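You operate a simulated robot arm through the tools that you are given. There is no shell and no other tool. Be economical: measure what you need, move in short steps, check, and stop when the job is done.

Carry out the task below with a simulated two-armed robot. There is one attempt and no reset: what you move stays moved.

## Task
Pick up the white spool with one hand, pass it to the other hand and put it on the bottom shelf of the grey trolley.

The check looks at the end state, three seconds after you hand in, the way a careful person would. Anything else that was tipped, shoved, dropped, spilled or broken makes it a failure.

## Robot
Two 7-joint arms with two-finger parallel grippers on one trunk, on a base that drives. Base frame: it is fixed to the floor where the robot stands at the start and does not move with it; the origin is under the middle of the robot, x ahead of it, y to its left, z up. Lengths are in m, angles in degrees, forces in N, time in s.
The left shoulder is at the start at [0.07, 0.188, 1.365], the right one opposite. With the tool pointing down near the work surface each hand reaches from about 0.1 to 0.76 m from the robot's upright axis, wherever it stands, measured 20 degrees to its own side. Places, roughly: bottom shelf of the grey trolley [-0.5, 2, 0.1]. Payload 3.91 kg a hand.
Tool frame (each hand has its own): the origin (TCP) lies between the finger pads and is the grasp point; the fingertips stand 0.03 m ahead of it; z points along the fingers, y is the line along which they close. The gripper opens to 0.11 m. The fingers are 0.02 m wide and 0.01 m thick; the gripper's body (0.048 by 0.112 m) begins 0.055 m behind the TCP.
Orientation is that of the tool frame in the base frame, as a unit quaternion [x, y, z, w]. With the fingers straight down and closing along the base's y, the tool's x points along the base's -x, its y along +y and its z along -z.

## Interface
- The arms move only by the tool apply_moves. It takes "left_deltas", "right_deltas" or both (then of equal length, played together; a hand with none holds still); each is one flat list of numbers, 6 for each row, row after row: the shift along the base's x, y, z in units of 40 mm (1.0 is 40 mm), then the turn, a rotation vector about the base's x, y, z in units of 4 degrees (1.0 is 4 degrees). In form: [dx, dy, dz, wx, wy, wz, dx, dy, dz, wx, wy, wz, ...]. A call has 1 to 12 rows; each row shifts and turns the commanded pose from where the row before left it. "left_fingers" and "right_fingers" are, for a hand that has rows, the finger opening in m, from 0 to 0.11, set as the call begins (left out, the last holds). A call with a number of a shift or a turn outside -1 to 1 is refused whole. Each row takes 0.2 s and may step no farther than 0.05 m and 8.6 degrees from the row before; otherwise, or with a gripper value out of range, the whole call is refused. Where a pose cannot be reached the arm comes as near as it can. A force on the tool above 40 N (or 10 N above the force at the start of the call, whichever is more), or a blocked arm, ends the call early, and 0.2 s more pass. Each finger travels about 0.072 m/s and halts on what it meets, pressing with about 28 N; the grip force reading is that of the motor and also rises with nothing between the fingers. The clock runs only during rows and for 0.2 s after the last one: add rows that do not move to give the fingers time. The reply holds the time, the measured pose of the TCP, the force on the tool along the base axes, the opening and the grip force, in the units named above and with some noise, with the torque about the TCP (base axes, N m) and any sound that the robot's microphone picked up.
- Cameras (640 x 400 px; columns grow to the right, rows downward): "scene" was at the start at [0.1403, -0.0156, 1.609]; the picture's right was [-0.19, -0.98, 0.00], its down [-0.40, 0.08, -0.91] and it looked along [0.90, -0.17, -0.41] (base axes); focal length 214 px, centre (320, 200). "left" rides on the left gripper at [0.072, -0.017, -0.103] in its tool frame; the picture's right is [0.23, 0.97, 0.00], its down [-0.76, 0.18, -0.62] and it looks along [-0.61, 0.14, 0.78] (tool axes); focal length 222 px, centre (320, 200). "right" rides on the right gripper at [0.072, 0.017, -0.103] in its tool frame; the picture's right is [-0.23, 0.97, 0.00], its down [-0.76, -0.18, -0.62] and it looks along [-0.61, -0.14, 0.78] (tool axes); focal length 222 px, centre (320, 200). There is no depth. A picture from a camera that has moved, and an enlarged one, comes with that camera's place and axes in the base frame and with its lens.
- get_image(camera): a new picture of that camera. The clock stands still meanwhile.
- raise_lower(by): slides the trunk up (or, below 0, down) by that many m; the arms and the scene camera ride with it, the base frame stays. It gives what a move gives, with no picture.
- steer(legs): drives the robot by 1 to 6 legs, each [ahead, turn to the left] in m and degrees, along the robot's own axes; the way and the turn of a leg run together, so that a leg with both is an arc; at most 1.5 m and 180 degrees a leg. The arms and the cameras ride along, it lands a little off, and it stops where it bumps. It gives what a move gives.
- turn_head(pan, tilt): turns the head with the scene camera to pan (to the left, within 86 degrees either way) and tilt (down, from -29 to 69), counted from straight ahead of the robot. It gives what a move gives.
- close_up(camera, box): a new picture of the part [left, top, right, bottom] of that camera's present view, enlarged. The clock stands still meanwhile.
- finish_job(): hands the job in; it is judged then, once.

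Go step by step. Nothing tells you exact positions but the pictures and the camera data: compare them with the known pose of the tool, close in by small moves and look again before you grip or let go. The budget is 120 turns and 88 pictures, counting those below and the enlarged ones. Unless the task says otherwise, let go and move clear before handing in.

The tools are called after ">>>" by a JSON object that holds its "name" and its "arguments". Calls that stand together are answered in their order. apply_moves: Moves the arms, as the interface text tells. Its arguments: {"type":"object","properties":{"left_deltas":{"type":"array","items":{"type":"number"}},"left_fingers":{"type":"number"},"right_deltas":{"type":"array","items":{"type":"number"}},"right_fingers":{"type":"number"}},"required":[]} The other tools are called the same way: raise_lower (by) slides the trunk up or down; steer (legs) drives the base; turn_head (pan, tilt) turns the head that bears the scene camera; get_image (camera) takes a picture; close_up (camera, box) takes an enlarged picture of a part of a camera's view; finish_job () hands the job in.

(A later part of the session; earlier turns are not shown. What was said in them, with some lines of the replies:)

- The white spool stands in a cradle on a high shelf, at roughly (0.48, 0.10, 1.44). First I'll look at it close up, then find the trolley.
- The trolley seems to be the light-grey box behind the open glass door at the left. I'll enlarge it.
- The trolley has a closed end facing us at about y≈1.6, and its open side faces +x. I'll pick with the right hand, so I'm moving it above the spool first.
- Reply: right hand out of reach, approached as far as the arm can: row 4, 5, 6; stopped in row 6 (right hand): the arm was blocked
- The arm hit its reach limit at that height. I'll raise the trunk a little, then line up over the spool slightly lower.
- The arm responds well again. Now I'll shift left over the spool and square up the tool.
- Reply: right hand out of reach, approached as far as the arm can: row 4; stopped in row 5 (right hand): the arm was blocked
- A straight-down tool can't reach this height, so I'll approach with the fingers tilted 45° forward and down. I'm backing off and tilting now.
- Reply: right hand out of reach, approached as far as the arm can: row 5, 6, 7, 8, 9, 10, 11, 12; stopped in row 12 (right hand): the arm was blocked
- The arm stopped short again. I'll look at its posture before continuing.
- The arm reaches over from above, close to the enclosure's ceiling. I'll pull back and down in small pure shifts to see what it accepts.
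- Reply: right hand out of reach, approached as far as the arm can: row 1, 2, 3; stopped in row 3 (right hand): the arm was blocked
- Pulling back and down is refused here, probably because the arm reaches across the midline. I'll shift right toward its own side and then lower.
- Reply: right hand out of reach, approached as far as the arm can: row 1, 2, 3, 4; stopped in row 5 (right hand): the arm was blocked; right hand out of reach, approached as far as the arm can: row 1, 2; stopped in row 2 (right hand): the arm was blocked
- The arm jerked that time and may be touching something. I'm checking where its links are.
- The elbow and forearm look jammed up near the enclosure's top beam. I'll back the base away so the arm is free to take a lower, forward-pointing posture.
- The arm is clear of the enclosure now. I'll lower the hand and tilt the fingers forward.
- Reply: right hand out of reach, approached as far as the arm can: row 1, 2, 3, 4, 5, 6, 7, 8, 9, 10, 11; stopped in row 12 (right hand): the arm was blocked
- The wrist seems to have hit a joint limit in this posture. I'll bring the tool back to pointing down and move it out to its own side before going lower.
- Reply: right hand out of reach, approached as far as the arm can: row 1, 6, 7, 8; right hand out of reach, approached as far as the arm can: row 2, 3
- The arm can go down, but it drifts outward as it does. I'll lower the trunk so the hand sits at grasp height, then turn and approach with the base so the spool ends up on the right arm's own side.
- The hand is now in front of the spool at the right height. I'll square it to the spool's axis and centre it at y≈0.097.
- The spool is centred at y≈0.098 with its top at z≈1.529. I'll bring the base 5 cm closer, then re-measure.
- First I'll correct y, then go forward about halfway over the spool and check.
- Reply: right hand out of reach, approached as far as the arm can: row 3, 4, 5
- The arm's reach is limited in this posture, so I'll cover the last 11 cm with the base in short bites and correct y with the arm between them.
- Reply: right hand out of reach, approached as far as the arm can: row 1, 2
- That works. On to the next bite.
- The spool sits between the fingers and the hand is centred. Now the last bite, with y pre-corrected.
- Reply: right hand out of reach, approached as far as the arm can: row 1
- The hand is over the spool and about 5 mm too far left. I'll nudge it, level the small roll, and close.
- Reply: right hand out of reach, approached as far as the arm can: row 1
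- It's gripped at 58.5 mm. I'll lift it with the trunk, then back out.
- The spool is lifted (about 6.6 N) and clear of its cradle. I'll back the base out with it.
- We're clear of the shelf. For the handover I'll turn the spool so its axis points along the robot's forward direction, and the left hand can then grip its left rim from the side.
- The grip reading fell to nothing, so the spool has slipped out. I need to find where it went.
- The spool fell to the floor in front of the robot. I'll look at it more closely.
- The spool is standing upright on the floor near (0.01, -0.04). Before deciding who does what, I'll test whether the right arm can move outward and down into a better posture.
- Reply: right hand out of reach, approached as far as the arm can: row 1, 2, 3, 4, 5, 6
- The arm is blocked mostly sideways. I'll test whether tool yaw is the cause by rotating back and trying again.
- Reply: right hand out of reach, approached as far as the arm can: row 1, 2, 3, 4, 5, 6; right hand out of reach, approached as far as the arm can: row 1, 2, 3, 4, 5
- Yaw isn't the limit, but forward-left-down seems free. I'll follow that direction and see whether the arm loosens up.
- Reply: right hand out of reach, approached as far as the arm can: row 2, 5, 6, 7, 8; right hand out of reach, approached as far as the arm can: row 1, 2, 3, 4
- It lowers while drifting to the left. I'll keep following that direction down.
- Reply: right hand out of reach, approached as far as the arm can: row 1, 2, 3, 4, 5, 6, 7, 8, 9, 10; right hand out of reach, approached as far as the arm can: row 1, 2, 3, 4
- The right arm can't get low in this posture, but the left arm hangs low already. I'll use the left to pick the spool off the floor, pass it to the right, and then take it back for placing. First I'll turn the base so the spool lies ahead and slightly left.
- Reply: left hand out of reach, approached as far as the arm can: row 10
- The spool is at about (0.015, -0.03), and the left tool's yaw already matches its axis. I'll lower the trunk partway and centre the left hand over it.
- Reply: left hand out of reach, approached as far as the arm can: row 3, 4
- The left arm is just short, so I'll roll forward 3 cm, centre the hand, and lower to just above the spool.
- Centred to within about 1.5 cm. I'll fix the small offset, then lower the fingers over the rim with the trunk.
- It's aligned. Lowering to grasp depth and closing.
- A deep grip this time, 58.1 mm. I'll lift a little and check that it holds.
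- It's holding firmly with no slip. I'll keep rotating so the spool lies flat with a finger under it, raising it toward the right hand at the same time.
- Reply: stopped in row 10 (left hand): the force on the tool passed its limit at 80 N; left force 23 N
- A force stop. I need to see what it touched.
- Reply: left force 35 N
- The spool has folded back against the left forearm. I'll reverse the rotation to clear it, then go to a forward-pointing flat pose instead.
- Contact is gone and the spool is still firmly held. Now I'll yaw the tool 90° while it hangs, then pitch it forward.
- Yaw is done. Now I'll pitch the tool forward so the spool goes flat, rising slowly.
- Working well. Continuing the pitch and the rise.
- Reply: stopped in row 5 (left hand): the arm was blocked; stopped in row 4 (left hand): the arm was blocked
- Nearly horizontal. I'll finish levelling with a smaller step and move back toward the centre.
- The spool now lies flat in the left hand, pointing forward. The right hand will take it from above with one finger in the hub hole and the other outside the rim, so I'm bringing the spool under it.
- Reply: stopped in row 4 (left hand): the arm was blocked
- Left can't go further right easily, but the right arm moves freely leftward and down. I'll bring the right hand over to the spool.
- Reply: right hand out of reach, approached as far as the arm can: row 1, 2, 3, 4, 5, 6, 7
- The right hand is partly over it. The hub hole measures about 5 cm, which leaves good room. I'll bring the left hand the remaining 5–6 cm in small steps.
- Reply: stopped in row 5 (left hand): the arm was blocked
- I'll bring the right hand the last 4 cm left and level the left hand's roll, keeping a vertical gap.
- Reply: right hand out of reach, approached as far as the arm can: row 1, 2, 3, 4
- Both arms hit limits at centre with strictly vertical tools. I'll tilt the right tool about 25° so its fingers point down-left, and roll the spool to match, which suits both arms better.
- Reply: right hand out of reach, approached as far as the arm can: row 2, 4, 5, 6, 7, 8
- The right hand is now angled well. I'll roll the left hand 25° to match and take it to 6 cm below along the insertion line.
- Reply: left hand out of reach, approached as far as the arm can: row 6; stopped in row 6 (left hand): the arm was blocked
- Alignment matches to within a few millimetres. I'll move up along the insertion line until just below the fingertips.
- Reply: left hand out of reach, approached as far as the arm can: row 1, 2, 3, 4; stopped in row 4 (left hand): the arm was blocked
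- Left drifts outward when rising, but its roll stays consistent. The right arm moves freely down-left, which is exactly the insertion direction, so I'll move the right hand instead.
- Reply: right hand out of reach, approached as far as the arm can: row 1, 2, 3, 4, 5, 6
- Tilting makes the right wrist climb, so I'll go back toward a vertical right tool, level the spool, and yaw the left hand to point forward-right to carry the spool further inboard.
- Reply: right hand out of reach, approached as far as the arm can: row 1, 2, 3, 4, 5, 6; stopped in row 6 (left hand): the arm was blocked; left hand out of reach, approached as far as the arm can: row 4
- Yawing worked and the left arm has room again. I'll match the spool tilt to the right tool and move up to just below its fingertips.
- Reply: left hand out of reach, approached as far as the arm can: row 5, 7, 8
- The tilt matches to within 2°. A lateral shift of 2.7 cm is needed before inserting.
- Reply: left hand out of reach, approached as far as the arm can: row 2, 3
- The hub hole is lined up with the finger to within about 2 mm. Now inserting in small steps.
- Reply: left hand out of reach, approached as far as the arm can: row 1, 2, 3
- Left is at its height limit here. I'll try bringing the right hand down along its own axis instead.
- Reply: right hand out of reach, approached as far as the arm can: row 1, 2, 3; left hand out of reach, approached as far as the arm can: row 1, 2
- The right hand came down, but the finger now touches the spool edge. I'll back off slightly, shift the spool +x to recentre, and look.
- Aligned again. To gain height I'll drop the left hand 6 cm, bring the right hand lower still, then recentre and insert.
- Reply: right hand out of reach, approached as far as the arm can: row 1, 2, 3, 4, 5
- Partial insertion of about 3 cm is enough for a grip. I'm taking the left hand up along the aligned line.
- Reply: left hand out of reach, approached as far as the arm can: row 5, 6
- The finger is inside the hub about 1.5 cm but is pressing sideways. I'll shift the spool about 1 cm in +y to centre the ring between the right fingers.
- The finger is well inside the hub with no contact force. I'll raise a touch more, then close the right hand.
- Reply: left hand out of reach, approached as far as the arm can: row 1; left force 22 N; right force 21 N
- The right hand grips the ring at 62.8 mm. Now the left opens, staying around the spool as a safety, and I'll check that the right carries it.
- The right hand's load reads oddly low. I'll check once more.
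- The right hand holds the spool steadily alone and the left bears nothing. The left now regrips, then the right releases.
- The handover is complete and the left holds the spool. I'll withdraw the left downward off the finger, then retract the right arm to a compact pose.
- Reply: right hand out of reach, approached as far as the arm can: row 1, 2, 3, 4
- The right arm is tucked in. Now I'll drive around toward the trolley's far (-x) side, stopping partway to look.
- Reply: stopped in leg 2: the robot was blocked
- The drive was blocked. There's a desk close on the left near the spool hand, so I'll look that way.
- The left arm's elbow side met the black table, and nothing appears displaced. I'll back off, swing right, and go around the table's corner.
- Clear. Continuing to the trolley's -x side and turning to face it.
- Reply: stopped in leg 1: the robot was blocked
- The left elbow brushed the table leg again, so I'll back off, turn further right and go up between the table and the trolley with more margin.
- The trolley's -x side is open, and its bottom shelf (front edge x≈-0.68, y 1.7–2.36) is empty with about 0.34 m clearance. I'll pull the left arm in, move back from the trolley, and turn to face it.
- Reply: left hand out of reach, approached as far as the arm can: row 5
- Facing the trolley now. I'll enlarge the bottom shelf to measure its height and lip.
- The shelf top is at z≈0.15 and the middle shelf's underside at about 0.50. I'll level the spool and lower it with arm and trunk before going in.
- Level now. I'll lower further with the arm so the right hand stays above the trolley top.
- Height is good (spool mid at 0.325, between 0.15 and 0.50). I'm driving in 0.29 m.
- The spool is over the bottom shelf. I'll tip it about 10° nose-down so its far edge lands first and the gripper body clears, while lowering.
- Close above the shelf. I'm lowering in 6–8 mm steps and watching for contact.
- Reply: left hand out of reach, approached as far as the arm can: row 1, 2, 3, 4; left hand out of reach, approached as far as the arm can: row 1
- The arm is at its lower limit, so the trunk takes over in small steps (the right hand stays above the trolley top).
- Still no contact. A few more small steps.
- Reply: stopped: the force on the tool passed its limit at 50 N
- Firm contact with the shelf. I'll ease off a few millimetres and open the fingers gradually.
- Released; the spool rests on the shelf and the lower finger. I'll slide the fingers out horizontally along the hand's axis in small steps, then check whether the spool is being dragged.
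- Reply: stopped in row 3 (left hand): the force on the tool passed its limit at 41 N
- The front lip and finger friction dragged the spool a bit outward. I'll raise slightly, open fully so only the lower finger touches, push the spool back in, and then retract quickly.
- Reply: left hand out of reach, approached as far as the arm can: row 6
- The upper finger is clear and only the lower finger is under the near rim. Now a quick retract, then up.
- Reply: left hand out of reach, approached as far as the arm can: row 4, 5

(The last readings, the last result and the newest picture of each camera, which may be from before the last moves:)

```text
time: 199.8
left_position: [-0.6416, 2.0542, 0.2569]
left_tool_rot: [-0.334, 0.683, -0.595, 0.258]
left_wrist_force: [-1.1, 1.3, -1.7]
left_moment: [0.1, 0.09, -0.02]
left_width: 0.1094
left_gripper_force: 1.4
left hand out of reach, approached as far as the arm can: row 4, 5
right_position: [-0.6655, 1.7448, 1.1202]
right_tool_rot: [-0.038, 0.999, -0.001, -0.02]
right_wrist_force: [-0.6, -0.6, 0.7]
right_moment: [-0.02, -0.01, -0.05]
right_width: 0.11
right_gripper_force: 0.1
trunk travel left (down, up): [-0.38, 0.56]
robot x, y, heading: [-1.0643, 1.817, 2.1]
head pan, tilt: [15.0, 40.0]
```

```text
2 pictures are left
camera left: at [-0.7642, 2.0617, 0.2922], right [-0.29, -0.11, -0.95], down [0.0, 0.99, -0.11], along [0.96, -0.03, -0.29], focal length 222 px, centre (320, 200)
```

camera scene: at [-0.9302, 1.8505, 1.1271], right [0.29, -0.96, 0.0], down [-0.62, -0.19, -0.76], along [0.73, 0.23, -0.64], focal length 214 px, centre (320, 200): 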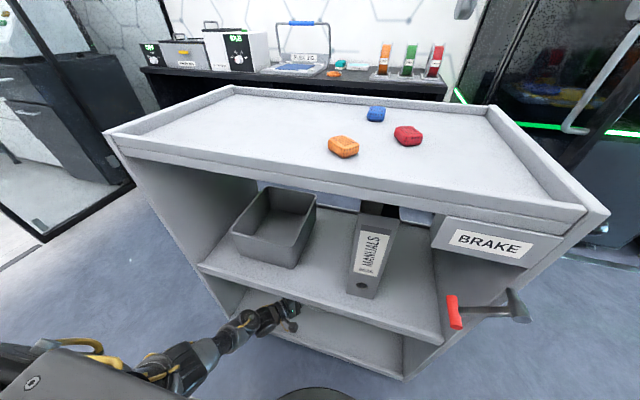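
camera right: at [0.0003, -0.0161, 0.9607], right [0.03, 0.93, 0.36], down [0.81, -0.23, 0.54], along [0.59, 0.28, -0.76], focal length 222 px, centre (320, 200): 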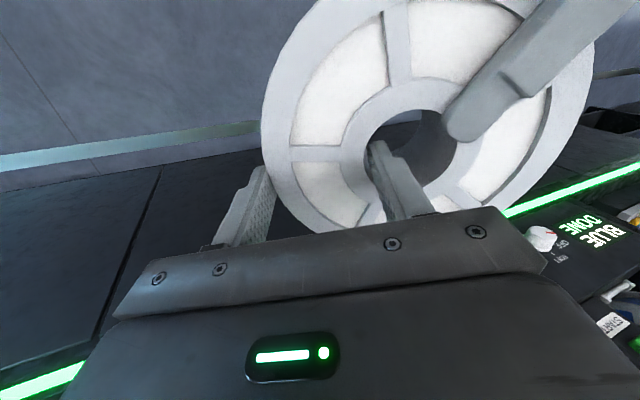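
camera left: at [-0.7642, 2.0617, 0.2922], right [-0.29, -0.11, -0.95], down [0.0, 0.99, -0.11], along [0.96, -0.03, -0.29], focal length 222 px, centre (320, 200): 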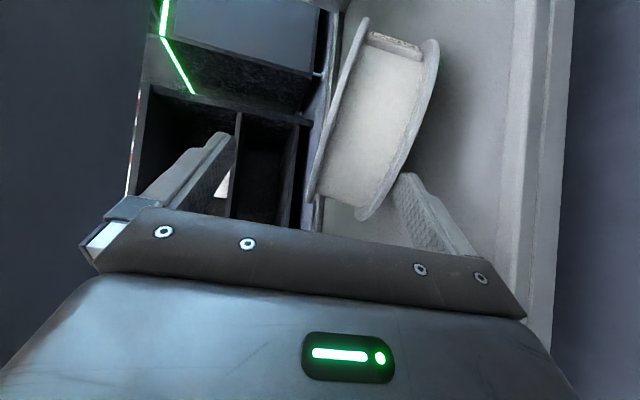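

The near rim is still perched on the lower fingertip. I'll lower again so it nearly touches the shelf, then slip the finger out.

>>> {"name": "raise_lower", "arguments": {"by": -0.03}}

>>> {"name": "apply_moves", "arguments": {"left_deltas": [-0.95, 0.74, 0, 0, 0, 0, 0, 0, 0, 0, 0, 0]}}

>>> {"name": "close_up", "arguments": {"camera": "left", "box": [200, 0, 620, 260]}}

```text
time: 200.5
left_position: [-0.6413, 2.0531, 0.2269]
left_tool_rot: [-0.334, 0.682, -0.596, 0.26]
left_wrist_force: [-1.6, 0.9, -4.1]
left_moment: [0.15, 0.09, 0.02]
left_width: 0.1095
left_gripper_force: 1.1
right_position: [-0.6642, 1.7444, 1.0911]
right_tool_rot: [-0.038, 0.999, -0.001, -0.02]
right_wrist_force: [0.1, -0.1, -0.7]
right_moment: [0.01, 0.01, 0.02]
right_width: 0.1099
right_gripper_force: 0.1
trunk travel left (down, up): [-0.35, 0.59]
robot x, y, heading: [-1.0635, 1.821, 2.2]
head pan, tilt: [15.0, 40.0]
```

```text
time: 201.1
left_position: [-0.681, 2.0829, 0.2259]
left_tool_rot: [-0.333, 0.682, -0.597, 0.259]
left_wrist_force: [0.4, 0.2, -0.2]
left_moment: [0.04, -0.02, -0.01]
left_width: 0.1078
left_gripper_force: 0.0
right_position: [-0.6648, 1.7453, 1.0904]
right_tool_rot: [-0.038, 0.999, -0.001, -0.02]
right_wrist_force: [0.2, 0.2, 0.3]
right_moment: [-0.03, -0.04, -0.01]
right_width: 0.1097
right_gripper_force: 0.0
trunk travel left (down, up): [-0.35, 0.59]
robot x, y, heading: [-1.0666, 1.8223, 2.3]
head pan, tilt: [15.0, 40.0]
```

```text
1.52 times, centred on (410, 130) of left
camera zoom: at [-0.8032, 2.0912, 0.261], right [-0.29, -0.11, -0.95], down [0.0, 0.99, -0.11], along [0.96, -0.03, -0.29], focal length 338 px, centre (183, 307)
```

zoom: 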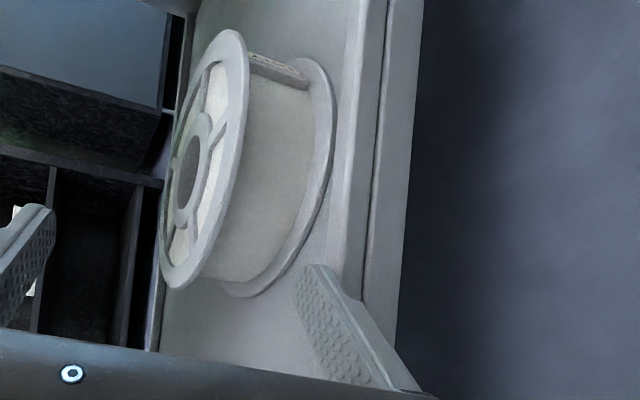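

The spool lies flat on the bottom shelf inside the lip, and the fingers are free. I'll raise a little and back straight out.

>>> {"name": "raise_lower", "arguments": {"by": 0.06}}

>>> {"name": "steer", "arguments": {"legs": [[-0.3, 0]]}}

>>> {"name": "get_image", "arguments": {"camera": "scene"}}

```text
time: 202.1
left_position: [-0.6814, 2.083, 0.2839]
left_tool_rot: [-0.335, 0.682, -0.596, 0.26]
left_wrist_force: [0.0, 0.8, 0.0]
left_moment: [0.02, 0.0, -0.02]
left_width: 0.1081
left_gripper_force: 0.0
right_position: [-0.6649, 1.7445, 1.1511]
right_tool_rot: [-0.037, 0.999, -0.001, -0.021]
right_wrist_force: [-0.4, -0.7, -0.2]
right_moment: [0.0, 0.03, -0.02]
right_width: 0.1099
right_gripper_force: 0.1
trunk travel left (down, up): [-0.41, 0.53]
robot x, y, heading: [-1.0625, 1.8214, 1.9]
head pan, tilt: [15.0, 40.0]
```

```text
time: 204.2
left_position: [-0.9852, 2.0723, 0.2854]
left_tool_rot: [-0.335, 0.682, -0.596, 0.261]
left_wrist_force: [0.7, 0.3, 0.1]
left_moment: [0.04, 0.01, 0.0]
left_width: 0.108
left_gripper_force: 0.1
right_position: [-0.9682, 1.7349, 1.1518]
right_tool_rot: [-0.039, 0.999, -0.001, -0.019]
right_wrist_force: [-0.7, -0.1, 0.4]
right_moment: [0.01, -0.01, 0.01]
right_width: 0.1099
right_gripper_force: 0.1
trunk travel left (down, up): [-0.41, 0.53]
robot x, y, heading: [-1.3695, 1.8116, 2.4]
head pan, tilt: [15.0, 40.0]
```

```text
0 pictures are left
camera scene: at [-1.2357, 1.8391, 1.1195], right [0.3, -0.96, 0.0], down [-0.61, -0.19, -0.77], along [0.73, 0.23, -0.64], focal length 214 px, centre (320, 200)
```

scene: 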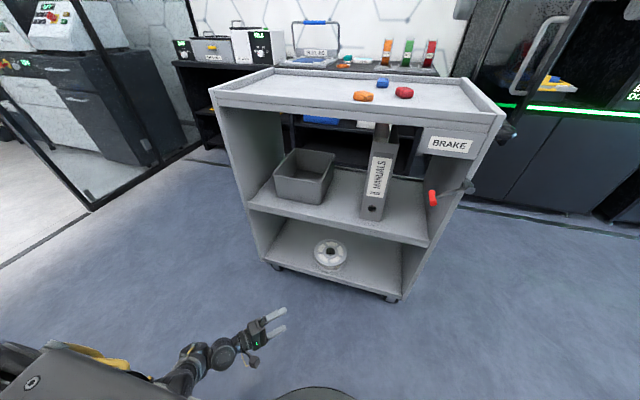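

The spool lies flat on the trolley's bottom shelf. Both hands are empty and clear, and the trolley and the items on it look unchanged.

>>> {"name": "finish_job", "arguments": {}}

```text
The job is handed in.
```

The white spool is lying flat on the bottom shelf of the grey trolley; I handed the job in with both hands empty and clear, but it took some mishaps to get there.

- **Dropped once:** the right hand lifted the spool off its shelf but lost it, and it fell from about 1.4 m to the floor. I saw no damage in the pictures.
- **Handover:** the left hand picked it up from the floor and the right hand took it. The right hand couldn't reach low enough to place it, so the left took it back and set it down.
- **Bumps:** while driving, the robot was stopped twice beside the black table with the insoles, most likely by the left arm. Nothing on the table looked moved, but I didn't check it again afterwards. While I was setting the spool down, the hand's force limit stopped it twice at the shelf. The trolley and the items on it look unchanged in the last picture.
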